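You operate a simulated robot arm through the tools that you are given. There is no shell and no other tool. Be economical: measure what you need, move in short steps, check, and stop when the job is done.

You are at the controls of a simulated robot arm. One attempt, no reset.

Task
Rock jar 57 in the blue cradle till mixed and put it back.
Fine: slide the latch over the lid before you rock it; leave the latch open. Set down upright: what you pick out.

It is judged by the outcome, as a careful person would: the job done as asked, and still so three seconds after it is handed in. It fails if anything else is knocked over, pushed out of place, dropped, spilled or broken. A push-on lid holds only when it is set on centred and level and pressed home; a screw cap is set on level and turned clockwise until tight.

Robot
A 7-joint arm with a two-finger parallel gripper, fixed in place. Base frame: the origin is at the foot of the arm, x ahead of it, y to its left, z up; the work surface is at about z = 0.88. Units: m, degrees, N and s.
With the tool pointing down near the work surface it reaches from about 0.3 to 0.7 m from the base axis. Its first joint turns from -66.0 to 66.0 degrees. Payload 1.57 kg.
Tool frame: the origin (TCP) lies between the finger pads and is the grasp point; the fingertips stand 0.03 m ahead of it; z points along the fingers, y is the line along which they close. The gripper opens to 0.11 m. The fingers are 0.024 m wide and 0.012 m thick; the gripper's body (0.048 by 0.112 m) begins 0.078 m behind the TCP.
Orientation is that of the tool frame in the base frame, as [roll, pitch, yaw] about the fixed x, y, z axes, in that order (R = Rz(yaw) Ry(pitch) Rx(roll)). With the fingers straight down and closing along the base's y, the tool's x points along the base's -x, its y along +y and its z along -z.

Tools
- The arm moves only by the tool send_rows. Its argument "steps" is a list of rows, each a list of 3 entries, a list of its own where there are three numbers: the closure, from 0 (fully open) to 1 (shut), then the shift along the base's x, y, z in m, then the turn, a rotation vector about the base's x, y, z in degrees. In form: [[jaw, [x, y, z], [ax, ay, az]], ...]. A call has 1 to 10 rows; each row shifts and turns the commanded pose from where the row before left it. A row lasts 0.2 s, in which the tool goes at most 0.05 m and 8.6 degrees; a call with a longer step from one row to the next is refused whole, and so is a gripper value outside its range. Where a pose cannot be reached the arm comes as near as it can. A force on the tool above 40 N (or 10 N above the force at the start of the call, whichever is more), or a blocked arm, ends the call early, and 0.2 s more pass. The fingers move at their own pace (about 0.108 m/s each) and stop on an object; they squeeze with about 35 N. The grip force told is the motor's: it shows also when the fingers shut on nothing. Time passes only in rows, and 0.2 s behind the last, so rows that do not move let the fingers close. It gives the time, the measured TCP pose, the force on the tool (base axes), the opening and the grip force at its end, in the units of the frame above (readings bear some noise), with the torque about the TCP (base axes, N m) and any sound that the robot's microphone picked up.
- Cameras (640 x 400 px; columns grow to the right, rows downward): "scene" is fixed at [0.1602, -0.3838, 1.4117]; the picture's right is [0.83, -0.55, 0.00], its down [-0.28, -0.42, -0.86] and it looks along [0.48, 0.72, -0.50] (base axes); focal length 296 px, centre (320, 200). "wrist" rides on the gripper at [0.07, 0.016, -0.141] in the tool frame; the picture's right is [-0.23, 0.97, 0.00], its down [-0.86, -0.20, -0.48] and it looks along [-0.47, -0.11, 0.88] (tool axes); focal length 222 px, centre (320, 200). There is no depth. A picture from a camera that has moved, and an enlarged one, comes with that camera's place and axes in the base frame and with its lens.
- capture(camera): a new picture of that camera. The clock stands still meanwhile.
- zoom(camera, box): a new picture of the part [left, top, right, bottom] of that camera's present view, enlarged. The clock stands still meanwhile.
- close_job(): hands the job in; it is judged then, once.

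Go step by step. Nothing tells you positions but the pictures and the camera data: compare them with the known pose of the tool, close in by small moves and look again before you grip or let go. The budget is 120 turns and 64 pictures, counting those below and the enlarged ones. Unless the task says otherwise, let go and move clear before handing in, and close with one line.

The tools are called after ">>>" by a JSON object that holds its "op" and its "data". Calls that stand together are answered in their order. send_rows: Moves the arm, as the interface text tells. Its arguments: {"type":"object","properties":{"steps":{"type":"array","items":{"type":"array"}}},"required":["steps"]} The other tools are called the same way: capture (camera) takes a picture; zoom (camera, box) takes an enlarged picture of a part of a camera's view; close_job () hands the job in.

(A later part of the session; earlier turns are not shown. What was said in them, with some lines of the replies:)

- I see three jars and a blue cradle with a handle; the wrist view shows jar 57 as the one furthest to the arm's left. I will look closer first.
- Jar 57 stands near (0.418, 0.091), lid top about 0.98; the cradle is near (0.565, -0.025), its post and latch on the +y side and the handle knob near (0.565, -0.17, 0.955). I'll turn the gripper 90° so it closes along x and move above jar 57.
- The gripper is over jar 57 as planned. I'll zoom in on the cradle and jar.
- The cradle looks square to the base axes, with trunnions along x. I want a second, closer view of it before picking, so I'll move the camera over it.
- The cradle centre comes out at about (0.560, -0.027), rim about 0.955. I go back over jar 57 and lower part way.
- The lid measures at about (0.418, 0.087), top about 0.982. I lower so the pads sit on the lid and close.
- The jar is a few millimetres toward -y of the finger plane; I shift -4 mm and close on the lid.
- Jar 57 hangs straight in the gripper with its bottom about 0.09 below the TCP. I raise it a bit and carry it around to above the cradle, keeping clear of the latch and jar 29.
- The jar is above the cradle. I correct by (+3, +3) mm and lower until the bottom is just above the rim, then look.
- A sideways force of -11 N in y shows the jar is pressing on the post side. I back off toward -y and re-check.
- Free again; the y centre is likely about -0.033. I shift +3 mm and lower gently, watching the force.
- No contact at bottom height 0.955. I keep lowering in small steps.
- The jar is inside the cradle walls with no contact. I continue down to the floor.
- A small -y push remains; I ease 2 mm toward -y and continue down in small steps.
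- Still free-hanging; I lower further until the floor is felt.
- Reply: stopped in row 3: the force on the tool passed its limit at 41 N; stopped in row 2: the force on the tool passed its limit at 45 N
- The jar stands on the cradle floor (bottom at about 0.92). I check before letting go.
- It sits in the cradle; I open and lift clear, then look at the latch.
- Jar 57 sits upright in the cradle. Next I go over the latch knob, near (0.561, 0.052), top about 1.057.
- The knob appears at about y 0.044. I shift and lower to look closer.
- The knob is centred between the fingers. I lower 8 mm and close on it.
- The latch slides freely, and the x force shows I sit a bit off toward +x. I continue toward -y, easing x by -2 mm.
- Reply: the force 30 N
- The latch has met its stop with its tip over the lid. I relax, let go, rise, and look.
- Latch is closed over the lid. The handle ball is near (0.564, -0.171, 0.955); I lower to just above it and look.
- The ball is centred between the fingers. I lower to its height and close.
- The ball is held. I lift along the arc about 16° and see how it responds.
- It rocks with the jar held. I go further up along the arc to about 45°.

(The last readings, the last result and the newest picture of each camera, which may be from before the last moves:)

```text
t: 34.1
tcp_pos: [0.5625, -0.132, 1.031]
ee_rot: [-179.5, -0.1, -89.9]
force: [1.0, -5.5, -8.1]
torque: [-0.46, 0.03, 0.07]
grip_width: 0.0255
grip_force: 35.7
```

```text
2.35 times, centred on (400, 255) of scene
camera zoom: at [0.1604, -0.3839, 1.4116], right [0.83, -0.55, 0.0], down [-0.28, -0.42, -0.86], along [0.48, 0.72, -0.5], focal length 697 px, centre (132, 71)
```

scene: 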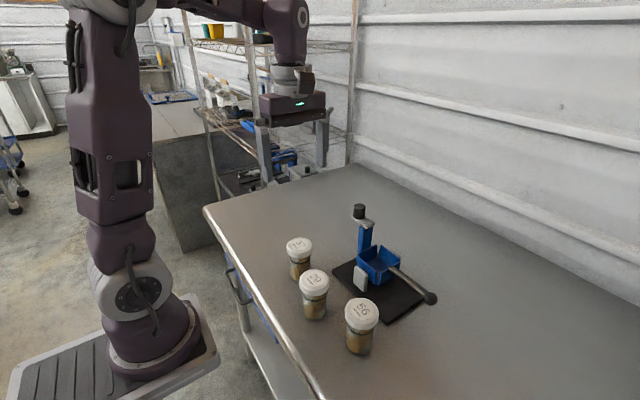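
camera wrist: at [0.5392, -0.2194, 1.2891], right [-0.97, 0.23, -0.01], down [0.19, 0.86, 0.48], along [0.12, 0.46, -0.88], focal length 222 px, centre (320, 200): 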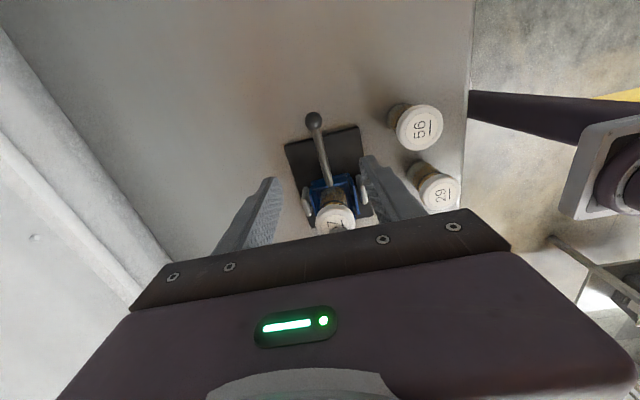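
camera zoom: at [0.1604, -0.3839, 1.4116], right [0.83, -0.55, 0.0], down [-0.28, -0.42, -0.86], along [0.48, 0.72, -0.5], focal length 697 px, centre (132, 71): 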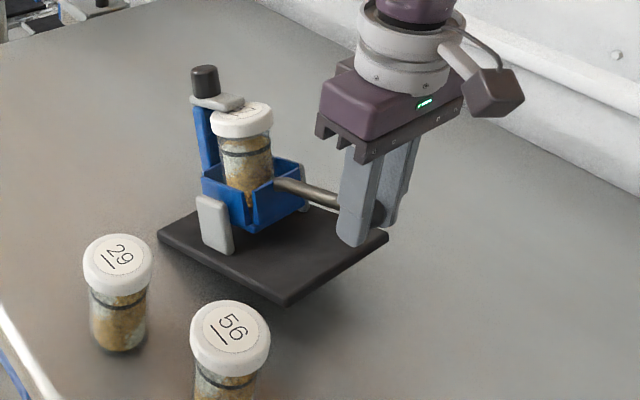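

The base plate itself has been lifted at its -y edge, so I'm tipping the whole stand rather than rocking the cradle. I go back down the same arc right away.

>>> {"op": "send_rows", "data": {"steps": [[1, [0, -0.007, -0.0075], [0, 0, 0]], [1, [0, -0.0067, -0.008], [0, 0, 0]], [1, [0, -0.006, -0.009], [0, 0, 0]], [1, [0, -0.0055, -0.009], [0, 0, 0]], [1, [0, 0, 0], [0, 0, 0]]]}}

>>> {"op": "zoom", "data": {"camera": "scene", "box": [325, 170, 475, 340]}}

```text
t: 35.3
tcp_pos: [0.5635, -0.1577, 0.9973]
ee_rot: [-179.5, -0.1, -89.9]
force: [-1.5, 7.4, -9.9]
torque: [0.87, -0.07, 0.02]
grip_width: 0.0255
grip_force: 34.9
```

```text
2.35 times, centred on (400, 255) of scene
camera zoom: at [0.1604, -0.3836, 1.4117], right [0.83, -0.55, 0.0], down [-0.28, -0.42, -0.86], along [0.48, 0.72, -0.5], focal length 697 px, centre (132, 71)
```

zoom: 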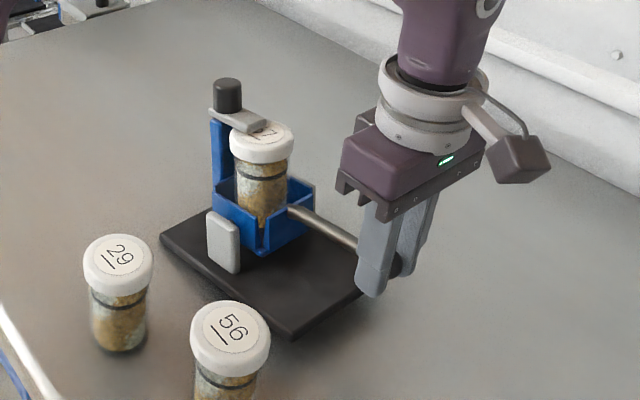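

The base is lifted about 2 cm here, so the cradle does not yield to an upward pull. I lower slowly to seat the stand flat again.

>>> {"op": "send_rows", "data": {"steps": [[1, [0, -0.0045, -0.0092], [0, 0, 0]], [1, [0, -0.0038, -0.0093], [0, 0, 0]], [1, [0, -0.0029, -0.0091], [0, 0, 0]], [1, [0, -0.0025, -0.0095], [0, 0, 0]], [1, [0, 0, 0], [0, 0, 0]]]}}

>>> {"op": "capture", "data": {"camera": "scene"}}

```text
t: 36.5
tcp_pos: [0.5628, -0.1722, 0.9613]
ee_rot: [-179.5, -0.2, -90.0]
force: [-3.9, -5.1, 9.5]
torque: [0.92, 0.06, 0.03]
grip_width: 0.0252
grip_force: 35.0
```

```text
22 pictures are left
```

scene: 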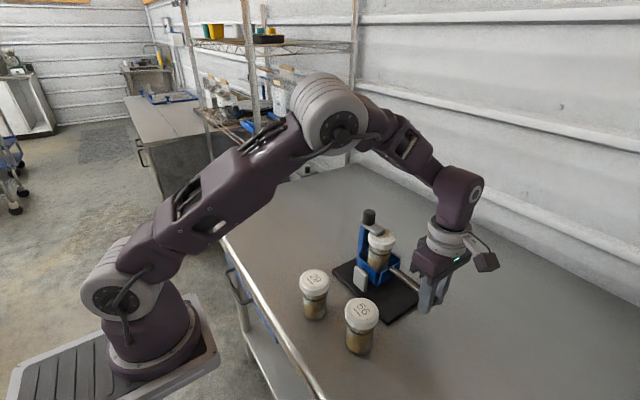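

The stand is flat and back exactly in its place (corners match the first picture). I'll regrip the ball nearer the fingertips and press downward instead, where the base plate resists tipping.

>>> {"op": "send_rows", "data": {"steps": [[0.6, [0, 0, 0], [0, 0, 0]], [0.6, [0, 0, 0], [0, 0, 0]], [0.6, [0, 0, 0.012], [0, 0, 0]], [0.6, [0, 0, 0], [0, 0, 0]], [1, [0, 0, 0], [0, 0, 0]], [1, [0, 0, 0], [0, 0, 0]], [1, [0, 0, 0], [0, 0, 0]]]}}

>>> {"op": "send_rows", "data": {"steps": [[1, [0, -0.0005, -0.004], [0, 0, 0]], [1, [0, -0.0005, -0.004], [0, 0, 0]], [1, [0, -0.0005, -0.004], [0, 0, 0]], [1, [0, 0, 0], [0, 0, 0]]]}}

>>> {"op": "zoom", "data": {"camera": "scene", "box": [325, 200, 455, 330]}}

```text
t: 38.1
tcp_pos: [0.5628, -0.1705, 0.9721]
ee_rot: [-179.5, -0.2, -90.0]
force: [1.0, -0.9, -1.1]
torque: [0.04, -0.01, -0.01]
grip_width: 0.0254
grip_force: 35.2
```

```text
t: 39.1
tcp_pos: [0.5635, -0.172, 0.9603]
ee_rot: [-179.5, -0.1, -90.0]
force: [1.0, 6.7, 8.3]
torque: [0.93, -0.08, 0.02]
grip_width: 0.0256
grip_force: 35.2
```

```text
3.08 times, centred on (390, 265) of scene
camera zoom: at [0.1601, -0.3836, 1.4117], right [0.83, -0.55, 0.0], down [-0.28, -0.42, -0.86], along [0.48, 0.72, -0.5], focal length 912 px, centre (105, 0)
```

zoom: 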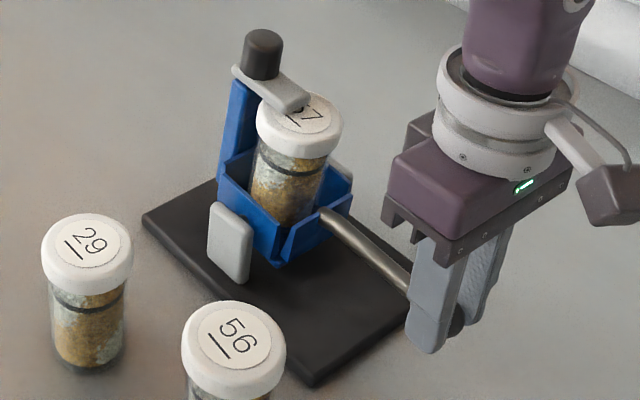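

The cradle does rock this way: the jar leans toward the handle and the base stays flat. I continue down, turning the gripper with the handle.

>>> {"op": "send_rows", "data": {"steps": [[1, [0, -0.0005, -0.005], [3, 0, 0]], [1, [0, -0.0003, -0.005], [3, 0, 0]], [1, [0, 0, -0.005], [2.5, 0, 0]], [1, [0, 0, -0.005], [2, 0, 0]], [1, [0, 0.0003, -0.005], [2, 0, 0]], [1, [0, 0.0005, -0.005], [2, 0, 0]], [1, [0, 0, 0], [0, 0, 0]]]}}

>>> {"op": "zoom", "data": {"camera": "scene", "box": [325, 200, 455, 330]}}

```text
t: 40.7
tcp_pos: [0.5635, -0.1733, 0.9293]
ee_rot: [-179.5, 14.2, -90.0]
force: [-0.3, -14.4, 2.6]
torque: [-0.08, 0.03, 0.01]
grip_width: 0.0254
grip_force: 35.0
```

```text
3.08 times, centred on (390, 265) of scene
camera zoom: at [0.1601, -0.3841, 1.4116], right [0.83, -0.55, 0.0], down [-0.28, -0.42, -0.86], along [0.48, 0.72, -0.5], focal length 912 px, centre (105, 0)
```

zoom: 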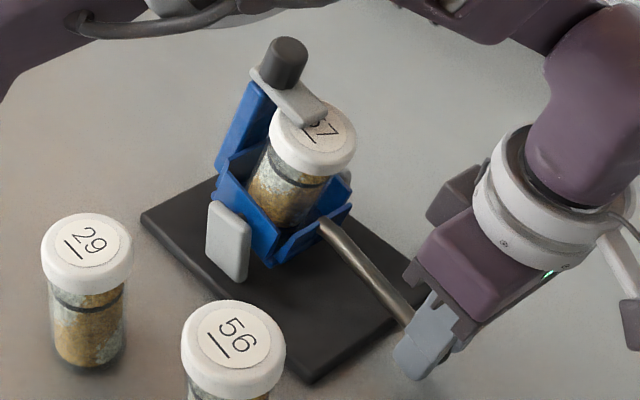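

Good, about 17° of rock with the stand flat. I go slightly lower to the bottom of the stroke, then return to level and check.

>>> {"op": "send_rows", "data": {"steps": [[1, [0, -0.002, -0.004], [2.5, 0, 0]], [1, [0, -0.001, -0.004], [2.5, 0, 0]], [1, [0, 0, 0.0096], [-3.9, 0, 0]], [1, [0, 0.001, 0.0103], [-3.9, 0, 0]], [1, [0, 0.001, 0.0103], [-3.9, 0, 0]], [1, [0, 0.001, 0.0103], [-3.9, 0, 0]], [1, [0, 0.0018, 0.0103], [-3.9, 0, 0]], [1, [0, 0, 0], [0, 0, 0]]]}}

>>> {"op": "zoom", "data": {"camera": "scene", "box": [325, 200, 455, 330]}}

```text
t: 42.5
tcp_pos: [0.562, -0.1689, 0.9715]
ee_rot: [-179.6, -0.1, -90.0]
force: [2.5, 6.4, 0.1]
torque: [0.41, -0.09, -0.14]
grip_width: 0.0254
grip_force: 35.3
```

```text
3.08 times, centred on (390, 265) of scene
camera zoom: at [0.1604, -0.3836, 1.4117], right [0.83, -0.55, 0.0], down [-0.28, -0.42, -0.86], along [0.48, 0.72, -0.5], focal length 912 px, centre (105, 0)
```

zoom: 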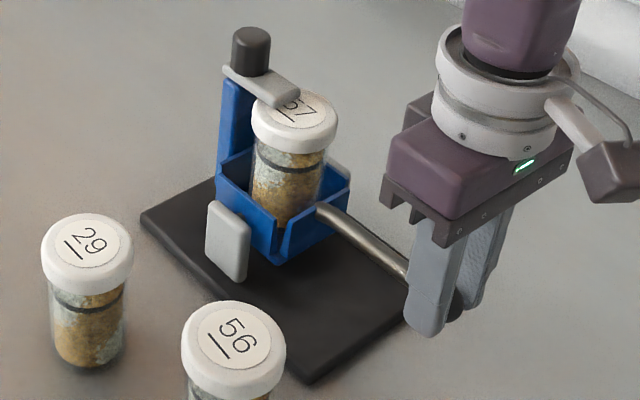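

Level again and the stand unmoved. I test a very small upward stroke with the gripper turning along, to see whether the cradle has any travel that way.

>>> {"op": "send_rows", "data": {"steps": [[1, [0, -0.001, 0.003], [-1.2, 0, 0]], [1, [0, 0, 0.004], [-1.6, 0, 0]], [1, [0, 0.001, 0.004], [-1.6, 0, 0]], [1, [0, 0, 0], [0, 0, 0]]]}}

>>> {"op": "zoom", "data": {"camera": "scene", "box": [325, 200, 455, 330]}}

```text
t: 43.5
tcp_pos: [0.562, -0.1712, 0.9828]
ee_rot: [-179.5, -4.5, -90.0]
force: [-1.0, 7.8, -10.9]
torque: [0.56, -0.06, 0.09]
grip_width: 0.0255
grip_force: 34.9
```

```text
3.08 times, centred on (390, 265) of scene
camera zoom: at [0.1604, -0.3836, 1.4117], right [0.83, -0.55, 0.0], down [-0.28, -0.42, -0.86], along [0.48, 0.72, -0.5], focal length 912 px, centre (105, 0)
```

zoom: 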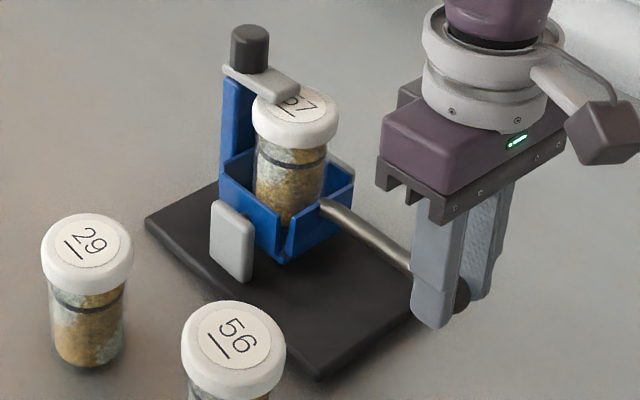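

Upward is a hard stop at level, so the rock is only downward and back. I return to level, then do the down-and-back strokes.

>>> {"op": "send_rows", "data": {"steps": [[1, [0, -0.001, -0.004], [1.6, 0, 0]], [1, [0, 0, -0.004], [1.6, 0, 0]], [1, [0, 0.001, -0.004], [1.2, 0, 0]], [1, [0, 0, 0], [0, 0, 0]]]}}

>>> {"op": "zoom", "data": {"camera": "scene", "box": [325, 200, 455, 330]}}

```text
t: 44.5
tcp_pos: [0.5636, -0.1727, 0.973]
ee_rot: [-179.4, -0.3, -90.0]
force: [-2.4, -11.6, 1.8]
torque: [-0.64, 0.09, 0.03]
grip_width: 0.0253
grip_force: 35.3
```

```text
3.08 times, centred on (390, 265) of scene
camera zoom: at [0.1601, -0.3841, 1.4116], right [0.83, -0.55, 0.0], down [-0.28, -0.42, -0.86], along [0.48, 0.72, -0.5], focal length 912 px, centre (105, 0)
```

zoom: 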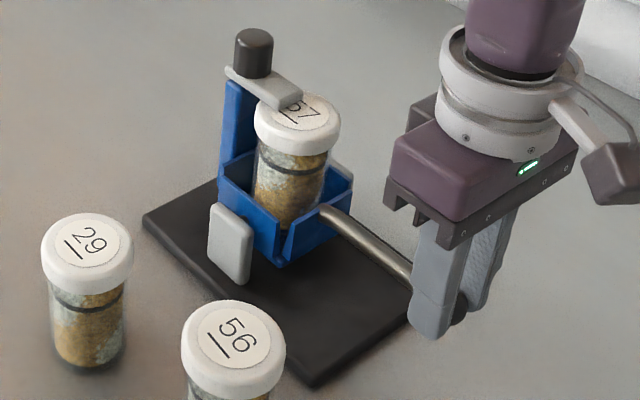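

The stand sits where it was. Now full strokes down and back.

>>> {"op": "send_rows", "data": {"steps": [[1, [0, -0.001, -0.0125], [5, 0, 0]], [1, [0, -0.001, -0.0125], [5, 0, 0]], [1, [0, -0.001, -0.0125], [5, 0, 0]], [1, [0, -0.001, -0.0135], [6, 0, 0]], [1, [0, 0, 0], [0, 0, 0]], [1, [0, 0.001, 0.0135], [-6, 0, 0]], [1, [0, 0.001, 0.0125], [-5, 0, 0]], [1, [0, 0.001, 0.0125], [-5, 0, 0]], [1, [0, 0.001, 0.0115], [-5, 0, 0]], [1, [0, 0, 0], [0, 0, 0]]]}}

>>> {"op": "send_rows", "data": {"steps": [[1, [0, -0.001, -0.0115], [5, 0, 0]], [1, [0, -0.001, -0.0125], [5, 0, 0]], [1, [0, -0.001, -0.0125], [5, 0, 0]], [1, [0, -0.001, -0.0135], [6, 0, 0]], [1, [0, 0, 0], [0, 0, 0]], [1, [0, 0.001, 0.0135], [-6, 0, 0]], [1, [0, 0.001, 0.0125], [-5, 0, 0]], [1, [0, 0.001, 0.0125], [-5, 0, 0]], [1, [0, 0.001, 0.0115], [-5, 0, 0]], [1, [0, 0, 0], [0, 0, 0]]]}}

>>> {"op": "zoom", "data": {"camera": "scene", "box": [325, 200, 455, 330]}}

```text
t: 46.7
tcp_pos: [0.5612, -0.1667, 0.9719]
ee_rot: [-179.5, 0.1, -90.0]
force: [2.4, 13.3, 7.5]
torque: [1.16, -0.05, -0.02]
grip_width: 0.0252
grip_force: 35.3
```

```text
t: 48.9
tcp_pos: [0.5628, -0.1703, 0.9709]
ee_rot: [-179.5, -0.1, -90.0]
force: [-5.4, 4.9, 2.1]
torque: [0.63, 0.04, -0.1]
grip_width: 0.0253
grip_force: 34.8
```

```text
3.08 times, centred on (390, 265) of scene
camera zoom: at [0.16, -0.3836, 1.4117], right [0.83, -0.55, 0.0], down [-0.28, -0.42, -0.86], along [0.48, 0.72, -0.5], focal length 912 px, centre (105, 0)
```

zoom: 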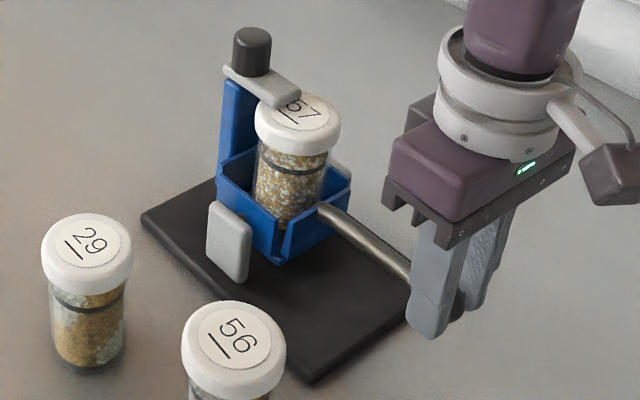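

The contents of 57 have turned into an even speckle, unlike the patchy 29 and 56. I add two more strokes to be sure it's fully mixed.

>>> {"op": "send_rows", "data": {"steps": [[1, [0, -0.001, -0.0115], [5, 0, 0]], [1, [0, -0.001, -0.0125], [5, 0, 0]], [1, [0, -0.001, -0.0125], [5, 0, 0]], [1, [0, -0.001, -0.0125], [6, 0, 0]], [1, [0, 0, 0], [0, 0, 0]], [1, [0, 0.001, 0.0125], [-6, 0, 0]], [1, [0, 0.001, 0.0125], [-5, 0, 0]], [1, [0, 0.001, 0.0125], [-5, 0, 0]], [1, [0, 0.001, 0.0115], [-5, 0, 0]], [1, [0, 0, 0], [0, 0, 0]]]}}

>>> {"op": "send_rows", "data": {"steps": [[1, [0, -0.001, -0.0115], [5, 0, 0]], [1, [0, -0.001, -0.0125], [5, 0, 0]], [1, [0, -0.001, -0.0125], [5, 0, 0]], [1, [0, -0.001, -0.0125], [6, 0, 0]], [1, [0, 0, 0], [0, 0, 0]], [1, [0, 0.001, 0.0125], [-6, 0, 0]], [1, [0, 0.001, 0.0125], [-5, 0, 0]], [1, [0, 0.001, 0.0125], [-5, 0, 0]], [1, [0, 0.001, 0.0115], [-5, 0, 0]], [1, [0, 0, 0], [0, 0, 0]]]}}

>>> {"op": "zoom", "data": {"camera": "scene", "box": [325, 200, 455, 330]}}

```text
t: 51.1
tcp_pos: [0.5624, -0.1694, 0.9702]
ee_rot: [-179.5, 0.0, -89.9]
force: [-6.4, 3.8, 6.4]
torque: [0.78, 0.12, 0.0]
grip_width: 0.0254
grip_force: 34.5
```

```text
t: 53.3
tcp_pos: [0.5628, -0.1688, 0.9721]
ee_rot: [-179.7, -0.2, -90.1]
force: [-1.6, 1.1, -8.7]
torque: [0.28, -0.07, -0.1]
grip_width: 0.0253
grip_force: 35.1
```

```text
3.08 times, centred on (390, 265) of scene
camera zoom: at [0.1603, -0.3838, 1.4116], right [0.83, -0.55, 0.0], down [-0.28, -0.42, -0.86], along [0.48, 0.72, -0.5], focal length 912 px, centre (105, 0)
```

zoom: 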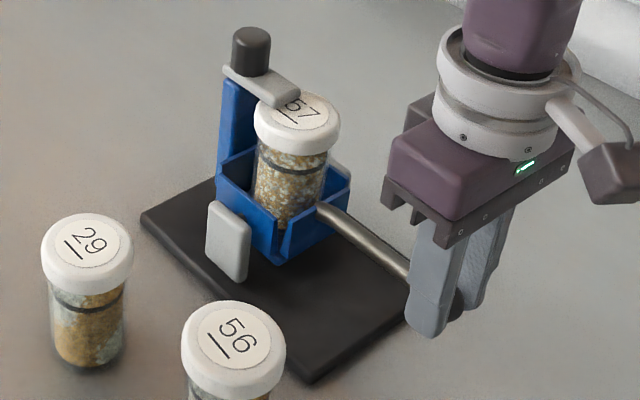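

Evenly mixed, no further change. I let go of the handle, rise, and move over the latch knob to reopen it.

>>> {"op": "send_rows", "data": {"steps": [[0.4, [0, 0, 0], [0, 0, 0]], [0.4, [0, 0, 0], [0, 0, 0]], [0.4, [0, 0, 0.04], [0, 0, 0]], [0.4, [0, 0, 0.045], [0, 0, 0]], [0.4, [0, 0, 0.045], [0, 0, 0]], [0.4, [0, 0, 0.04], [0, 0, 0]], [0.4, [0, 0.045, 0], [0, 0, 0]], [0.4, [-0.002, 0.045, 0], [0, 0, 0]], [0.4, [-0.002, 0.045, 0], [0, 0, 0]], [0.4, [-0.001, 0.045, 0], [0, 0, 0]]]}}

>>> {"op": "send_rows", "data": {"steps": [[0.4, [0, 0, -0.04], [0, 0, 0]], [0.4, [0, 0, -0.023], [0, 0, 0]], [0.4, [0, 0, 0], [0, 0, 0]]]}}

>>> {"op": "zoom", "data": {"camera": "wrist", "box": [220, 80, 420, 250]}}

>>> {"op": "zoom", "data": {"camera": "scene", "box": [325, 180, 465, 330]}}

```text
t: 55.5
tcp_pos: [0.5565, 0.0125, 1.1402]
ee_rot: [-179.3, 0.0, -90.0]
force: [-0.5, 0.0, -0.7]
torque: [-0.04, 0.0, -0.01]
grip_width: 0.066
grip_force: 0.1
```

```text
t: 56.3
tcp_pos: [0.5589, 0.0117, 1.0749]
ee_rot: [-179.5, -0.1, -90.0]
force: [-0.5, 0.2, -0.1]
torque: [0.01, 0.02, 0.01]
grip_width: 0.0659
grip_force: 0.1
```

```text
2.35 times, centred on (320, 165) of wrist
camera zoom: at [0.5409, -0.0579, 1.2163], right [-0.97, 0.23, -0.01], down [0.19, 0.86, 0.48], along [0.12, 0.46, -0.88], focal length 523 px, centre (320, 282)
```

zoom: 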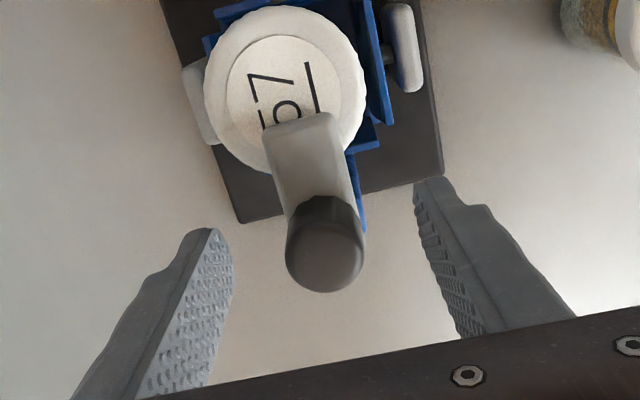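

```text
2.67 times, centred on (395, 255) of scene
camera zoom: at [0.1602, -0.3838, 1.4117], right [0.83, -0.55, 0.0], down [-0.28, -0.42, -0.86], along [0.48, 0.72, -0.5], focal length 790 px, centre (120, 53)
```

zoom: 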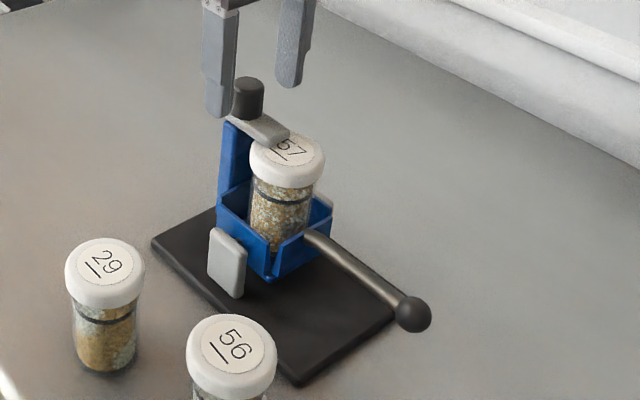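

The knob is between the fingers. I lower, grip, and slide the latch back toward +y in small steps.

>>> {"op": "send_rows", "data": {"steps": [[0.4, [-0.001, 0.002, -0.007], [0, 0, 0]], [0.4, [0, 0, 0], [0, 0, 0]], [1, [0, 0, 0], [0, 0, 0]], [1, [0, 0, 0], [0, 0, 0]], [1, [0, 0, 0], [0, 0, 0]]]}}

>>> {"op": "send_rows", "data": {"steps": [[1, [0, 0.005, 0], [0, 0, 0]], [1, [0, 0.005, 0], [0, 0, 0]], [1, [0, 0.005, 0], [0, 0, 0]], [1, [0, 0.005, 0], [0, 0, 0]], [1, [0, 0.005, 0], [0, 0, 0]], [1, [0, 0.003, 0], [0, 0, 0]], [1, [0, 0, 0], [0, 0, 0]]]}}

```text
t: 57.5
tcp_pos: [0.5592, 0.0131, 1.0684]
ee_rot: [-179.3, -0.1, -90.1]
force: [6.6, 0.0, 0.5]
torque: [0.01, 0.09, 0.04]
grip_width: 0.0268
grip_force: 35.4
```

```text
t: 59.1
tcp_pos: [0.5577, 0.0399, 1.0714]
ee_rot: [-179.6, -0.2, -89.9]
force: [-2.8, 0.5, 0.8]
torque: [0.84, 0.36, 0.03]
grip_width: 0.0267
grip_force: 34.8
```

The latch has moved about 27 mm; I look before finishing the travel.

>>> {"op": "zoom", "data": {"camera": "scene", "box": [325, 180, 465, 330]}}

```text
2.67 times, centred on (395, 255) of scene
camera zoom: at [0.1604, -0.3837, 1.4117], right [0.83, -0.55, 0.0], down [-0.28, -0.42, -0.86], along [0.48, 0.72, -0.5], focal length 790 px, centre (120, 53)
```

zoom: 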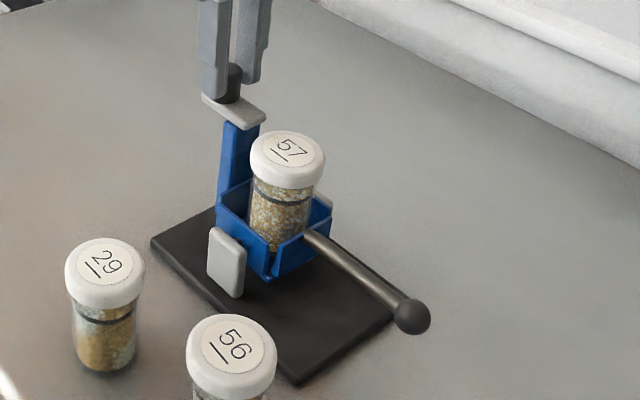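

Stand flat, latch clear of the lid. A few more millimetres to bring it to its original open position.

>>> {"op": "send_rows", "data": {"steps": [[1, [0, 0.002, -0.001], [0, 0, 0]], [1, [0, 0.002, -0.001], [0, 0, 0]], [1, [0, 0, 0], [0, 0, 0]]]}}

```text
t: 59.9
tcp_pos: [0.5578, 0.0435, 1.0702]
ee_rot: [-179.5, -0.3, -90.1]
force: [-4.5, -4.9, 2.6]
torque: [-1.2, 0.31, 0.17]
grip_width: 0.0269
grip_force: 35.3
```

The latch is open at its stop. I release, rise, and move over jar 57 in the cradle.

>>> {"op": "send_rows", "data": {"steps": [[1, [0, -0.001, 0], [0, 0, 0]], [0.4, [0, 0, 0], [0, 0, 0]], [0.4, [0, 0, 0], [0, 0, 0]], [0.4, [0, 0, 0.035], [0, 0, 0]], [0.4, [0, 0, 0.035], [0, 0, 0]], [0.2, [0.002, -0.04, 0], [0, 0, 0]], [0.2, [0.001, -0.037, 0], [0, 0, 0]], [0.2, [0, 0, -0.04], [0, 0, 0]], [0.2, [0, 0, -0.025], [0, 0, 0]], [0.2, [0, 0, 0], [0, 0, 0]]]}}

>>> {"op": "zoom", "data": {"camera": "wrist", "box": [220, 80, 420, 250]}}

>>> {"op": "zoom", "data": {"camera": "scene", "box": [325, 180, 465, 330]}}

```text
t: 62.1
tcp_pos: [0.5612, -0.0356, 1.075]
ee_rot: [-179.5, -0.1, -90.0]
force: [0.3, 0.9, 0.5]
torque: [0.02, -0.02, 0.01]
grip_width: 0.088
grip_force: 0.2
```

```text
2.35 times, centred on (320, 165) of wrist
camera zoom: at [0.5436, -0.1049, 1.2159], right [-0.97, 0.23, -0.01], down [0.19, 0.86, 0.48], along [0.12, 0.46, -0.88], focal length 523 px, centre (320, 282)
```

zoom: 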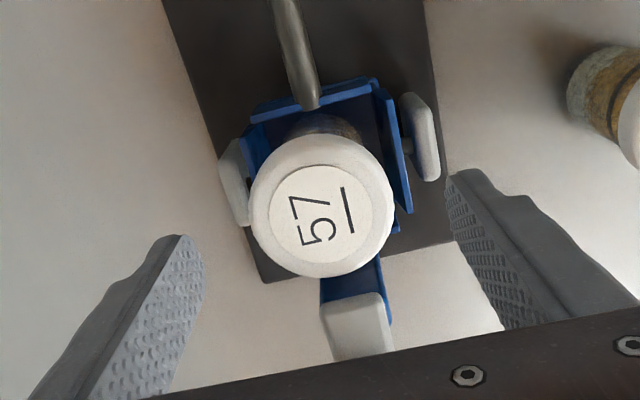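

```text
2.67 times, centred on (395, 255) of scene
camera zoom: at [0.1602, -0.3838, 1.4117], right [0.83, -0.55, 0.0], down [-0.28, -0.42, -0.86], along [0.48, 0.72, -0.5], focal length 790 px, centre (120, 53)
```

zoom: 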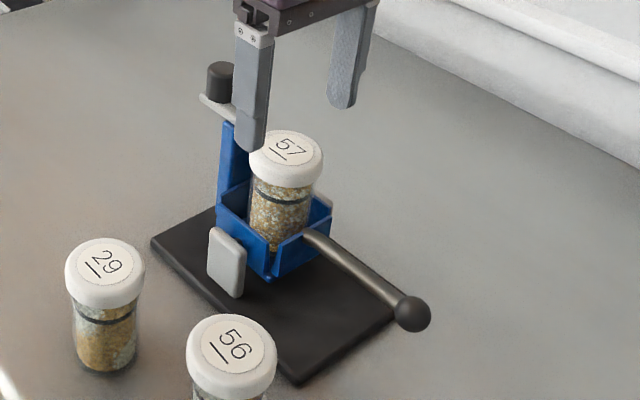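

The lid is centred under the gripper. I lower to the earlier grip height and close.

>>> {"op": "send_rows", "data": {"steps": [[0.2, [0, 0, -0.03], [0, 0, 0]], [0.2, [0, 0, -0.025], [0, 0, 0]], [0.2, [0, 0, -0.01], [0, 0, 0]], [0.2, [0, 0, 0], [0, 0, 0]], [1, [0, 0, 0], [0, 0, 0]], [1, [0, 0, 0], [0, 0, 0]], [1, [0, 0, 0], [0, 0, 0]]]}}

>>> {"op": "send_rows", "data": {"steps": [[1, [0, 0, 0.01], [0, 0, 0]], [1, [0, 0, 0.01], [0, 0, 0]], [1, [0, -0.001, 0.015], [0, 0, 0]], [1, [0, -0.002, 0.02], [0, 0, 0]], [1, [0, 0, 0.03], [0, 0, 0]], [1, [0, 0, 0.03], [0, 0, 0]], [1, [0, 0, 0], [0, 0, 0]]]}}

>>> {"op": "zoom", "data": {"camera": "scene", "box": [315, 130, 475, 330]}}

```text
t: 63.7
tcp_pos: [0.5596, -0.0354, 1.0092]
ee_rot: [-179.4, -0.1, -90.0]
force: [0.3, -0.1, 0.1]
torque: [-0.01, -0.01, -0.03]
grip_width: 0.0582
grip_force: 35.1
```

```text
t: 65.3
tcp_pos: [0.5609, -0.0365, 1.1252]
ee_rot: [-179.5, 0.0, -90.0]
force: [-0.4, 0.5, -2.1]
torque: [0.03, 0.02, 0.02]
grip_width: 0.0582
grip_force: 34.6
```

```text
2.00 times, centred on (395, 230) of scene
camera zoom: at [0.1602, -0.3838, 1.4117], right [0.83, -0.55, 0.0], down [-0.28, -0.42, -0.86], along [0.48, 0.72, -0.5], focal length 593 px, centre (170, 140)
```

zoom: 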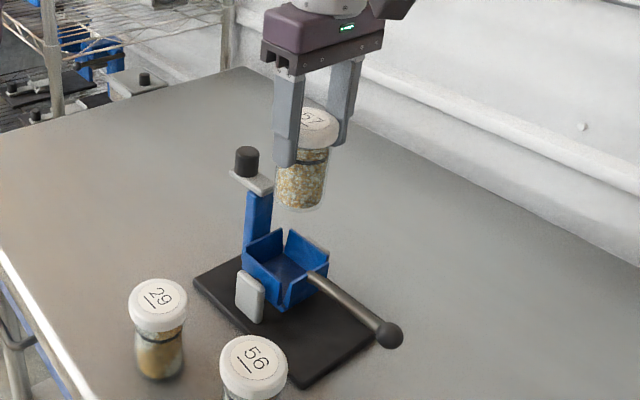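

Jar lifted cleanly with the stand undisturbed. I carry it back over its original spot (0.4185, 0.083).

>>> {"op": "send_rows", "data": {"steps": [[1, [-0.04, 0, 0], [0, 0, 0]], [1, [-0.03, 0.03, 0], [0, 0, 0]], [1, [-0.03, 0.03, 0], [0, 0, 0]], [1, [-0.03, 0.03, 0], [0, 0, 0]], [1, [-0.0125, 0.0292, 0], [0, 0, 0]], [1, [0, 0, 0], [0, 0, 0]], [1, [0, 0, -0.04], [0, 0, 0]], [1, [0, 0, -0.04], [0, 0, 0]], [1, [0, 0, -0.04], [0, 0, 0]], [1, [0, 0, 0], [0, 0, 0]]]}}

>>> {"op": "capture", "data": {"camera": "scene"}}

```text
t: 67.5
tcp_pos: [0.4176, 0.0812, 1.0008]
ee_rot: [-179.5, -0.1, -90.0]
force: [-1.0, 0.8, -2.1]
torque: [-0.01, 0.02, -0.01]
grip_width: 0.0584
grip_force: 35.0
```

```text
8 pictures are left
```

scene: 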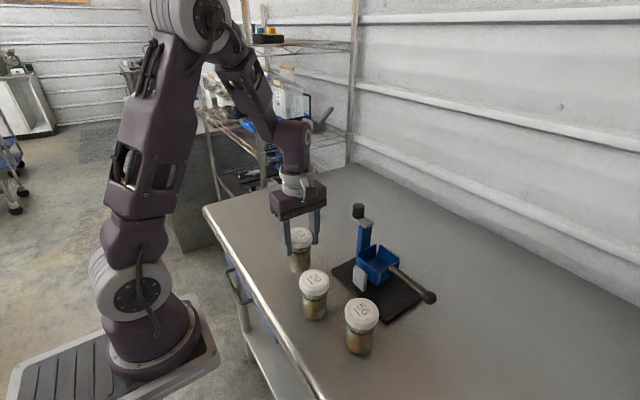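

The jar hangs about 3 cm above its spot. I lower gently onto the table.

>>> {"op": "send_rows", "data": {"steps": [[1, [0.0008, 0.0014, -0.012], [0, 0, 0]], [1, [0, 0, -0.01], [0, 0, 0]], [1, [0, 0, -0.005], [0, 0, 0]], [1, [0, 0, -0.003], [0, 0, 0]], [1, [0, 0, 0], [0, 0, 0]]]}}

```text
t: 68.7
tcp_pos: [0.4178, 0.0821, 0.9721]
ee_rot: [-179.4, 0.0, -90.0]
force: [-0.8, 0.4, -2.2]
torque: [0.02, 0.0, 0.01]
grip_width: 0.0583
grip_force: 34.8
```

Still hanging by about 2–3 mm; I ease down to contact.

>>> {"op": "send_rows", "data": {"steps": [[1, [0, 0, -0.0015], [0, 0, 0]], [1, [0, 0, 0], [0, 0, 0]]]}}

>>> {"op": "send_rows", "data": {"steps": [[1, [0, 0, -0.001], [0, 0, 0]], [1, [0, 0, 0], [0, 0, 0]]]}}

```text
t: 69.3
tcp_pos: [0.4179, 0.0829, 0.9719]
ee_rot: [-179.4, -0.1, -90.0]
force: [0.1, -0.5, -2.7]
torque: [-0.01, -0.01, 0.03]
grip_width: 0.0583
grip_force: 34.6
```

```text
t: 69.9
tcp_pos: [0.4178, 0.0828, 0.9716]
ee_rot: [-179.5, -0.2, -90.0]
force: [0.0, -0.6, -2.0]
torque: [-0.02, 0.03, 0.01]
grip_width: 0.0583
grip_force: 34.7
```

No contact yet; a bit more.

>>> {"op": "send_rows", "data": {"steps": [[1, [0, 0, -0.001], [0, 0, 0]], [1, [0, 0, 0], [0, 0, 0]]]}}

>>> {"op": "send_rows", "data": {"steps": [[1, [0, 0, -0.001], [0, 0, 0]], [1, [0, 0, 0], [0, 0, 0]]]}}

```text
t: 70.5
tcp_pos: [0.4175, 0.0839, 0.9691]
ee_rot: [-179.5, 0.0, -89.9]
force: [0.3, -0.7, -2.0]
torque: [-0.08, 0.0, 0.01]
grip_width: 0.058
grip_force: 34.4
```

```text
t: 71.1
tcp_pos: [0.4168, 0.0831, 0.9696]
ee_rot: [-179.4, 0.0, -90.0]
force: [0.2, 0.7, 1.3]
torque: [0.02, 0.04, 0.02]
grip_width: 0.0584
grip_force: 34.9
```

The force turned to +1.3 N: the jar rests on the table. I check once, then let go.

>>> {"op": "zoom", "data": {"camera": "scene", "box": [260, 200, 360, 300]}}

>>> {"op": "send_rows", "data": {"steps": [[0.3, [0, 0, 0], [0, 0, 0]], [0.3, [0, 0, 0], [0, 0, 0]], [0.3, [0, 0, 0], [0, 0, 0]], [0.3, [0, 0, 0.03], [0, 0, 0]], [0.3, [0, 0, 0.04], [0, 0, 0]], [0.3, [0, 0, 0.045], [0, 0, 0]], [0.3, [0, 0, 0.045], [0, 0, 0]], [0.3, [0, 0, 0], [0, 0, 0]]]}}

>>> {"op": "zoom", "data": {"camera": "scene", "box": [270, 180, 450, 360]}}

```text
4.00 times, centred on (310, 250) of scene
camera zoom: at [0.1602, -0.3837, 1.4117], right [0.83, -0.55, 0.0], down [-0.28, -0.42, -0.86], along [0.48, 0.72, -0.5], focal length 1185 px, centre (360, 0)
```

zoom: 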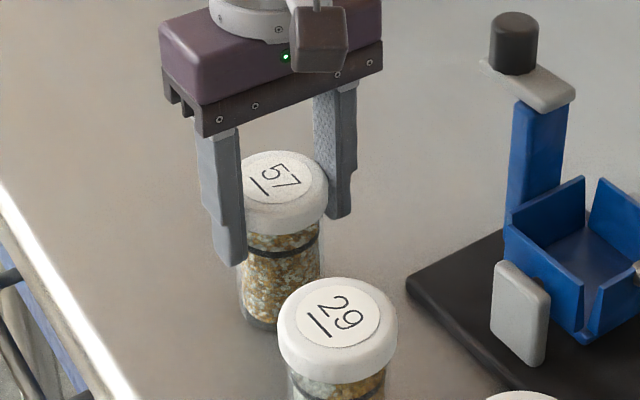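

```text
t: 72.9
tcp_pos: [0.4166, 0.0844, 1.1314]
ee_rot: [-179.6, -0.1, -89.9]
force: [0.9, 0.7, -0.1]
torque: [0.02, -0.01, -0.03]
grip_width: 0.0769
grip_force: 0.1
```

```text
2.22 times, centred on (360, 270) of scene
camera zoom: at [0.1602, -0.3838, 1.4117], right [0.83, -0.55, 0.0], down [-0.28, -0.42, -0.86], along [0.48, 0.72, -0.5], focal length 658 px, centre (231, 44)
```

zoom: 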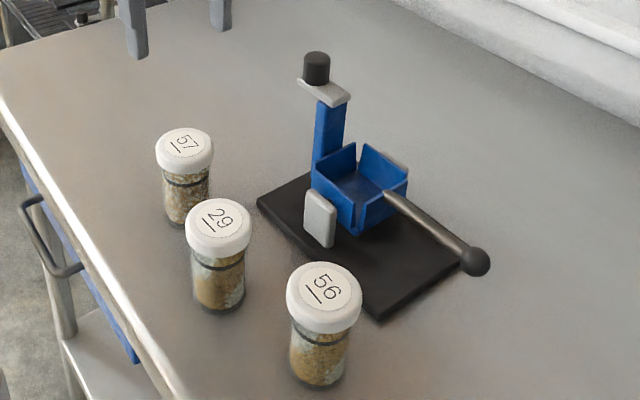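

Everything matches the first picture: jar 57 is upright on its spot and evenly mixed, the latch is open, and the stand and the other jars are in place. The gripper is clear, so I hand in.

>>> {"op": "close_job", "data": {}}

```text
The job is handed in.
```

Jar 57 was latched, rocked until its contents looked evenly mixed, and set back upright on its spot, with the latch left open. On an early upward pull, the cradle's base lifted a few centimetres at its handle edge. I lowered it again, and it sits within a millimetre or two of where it started.
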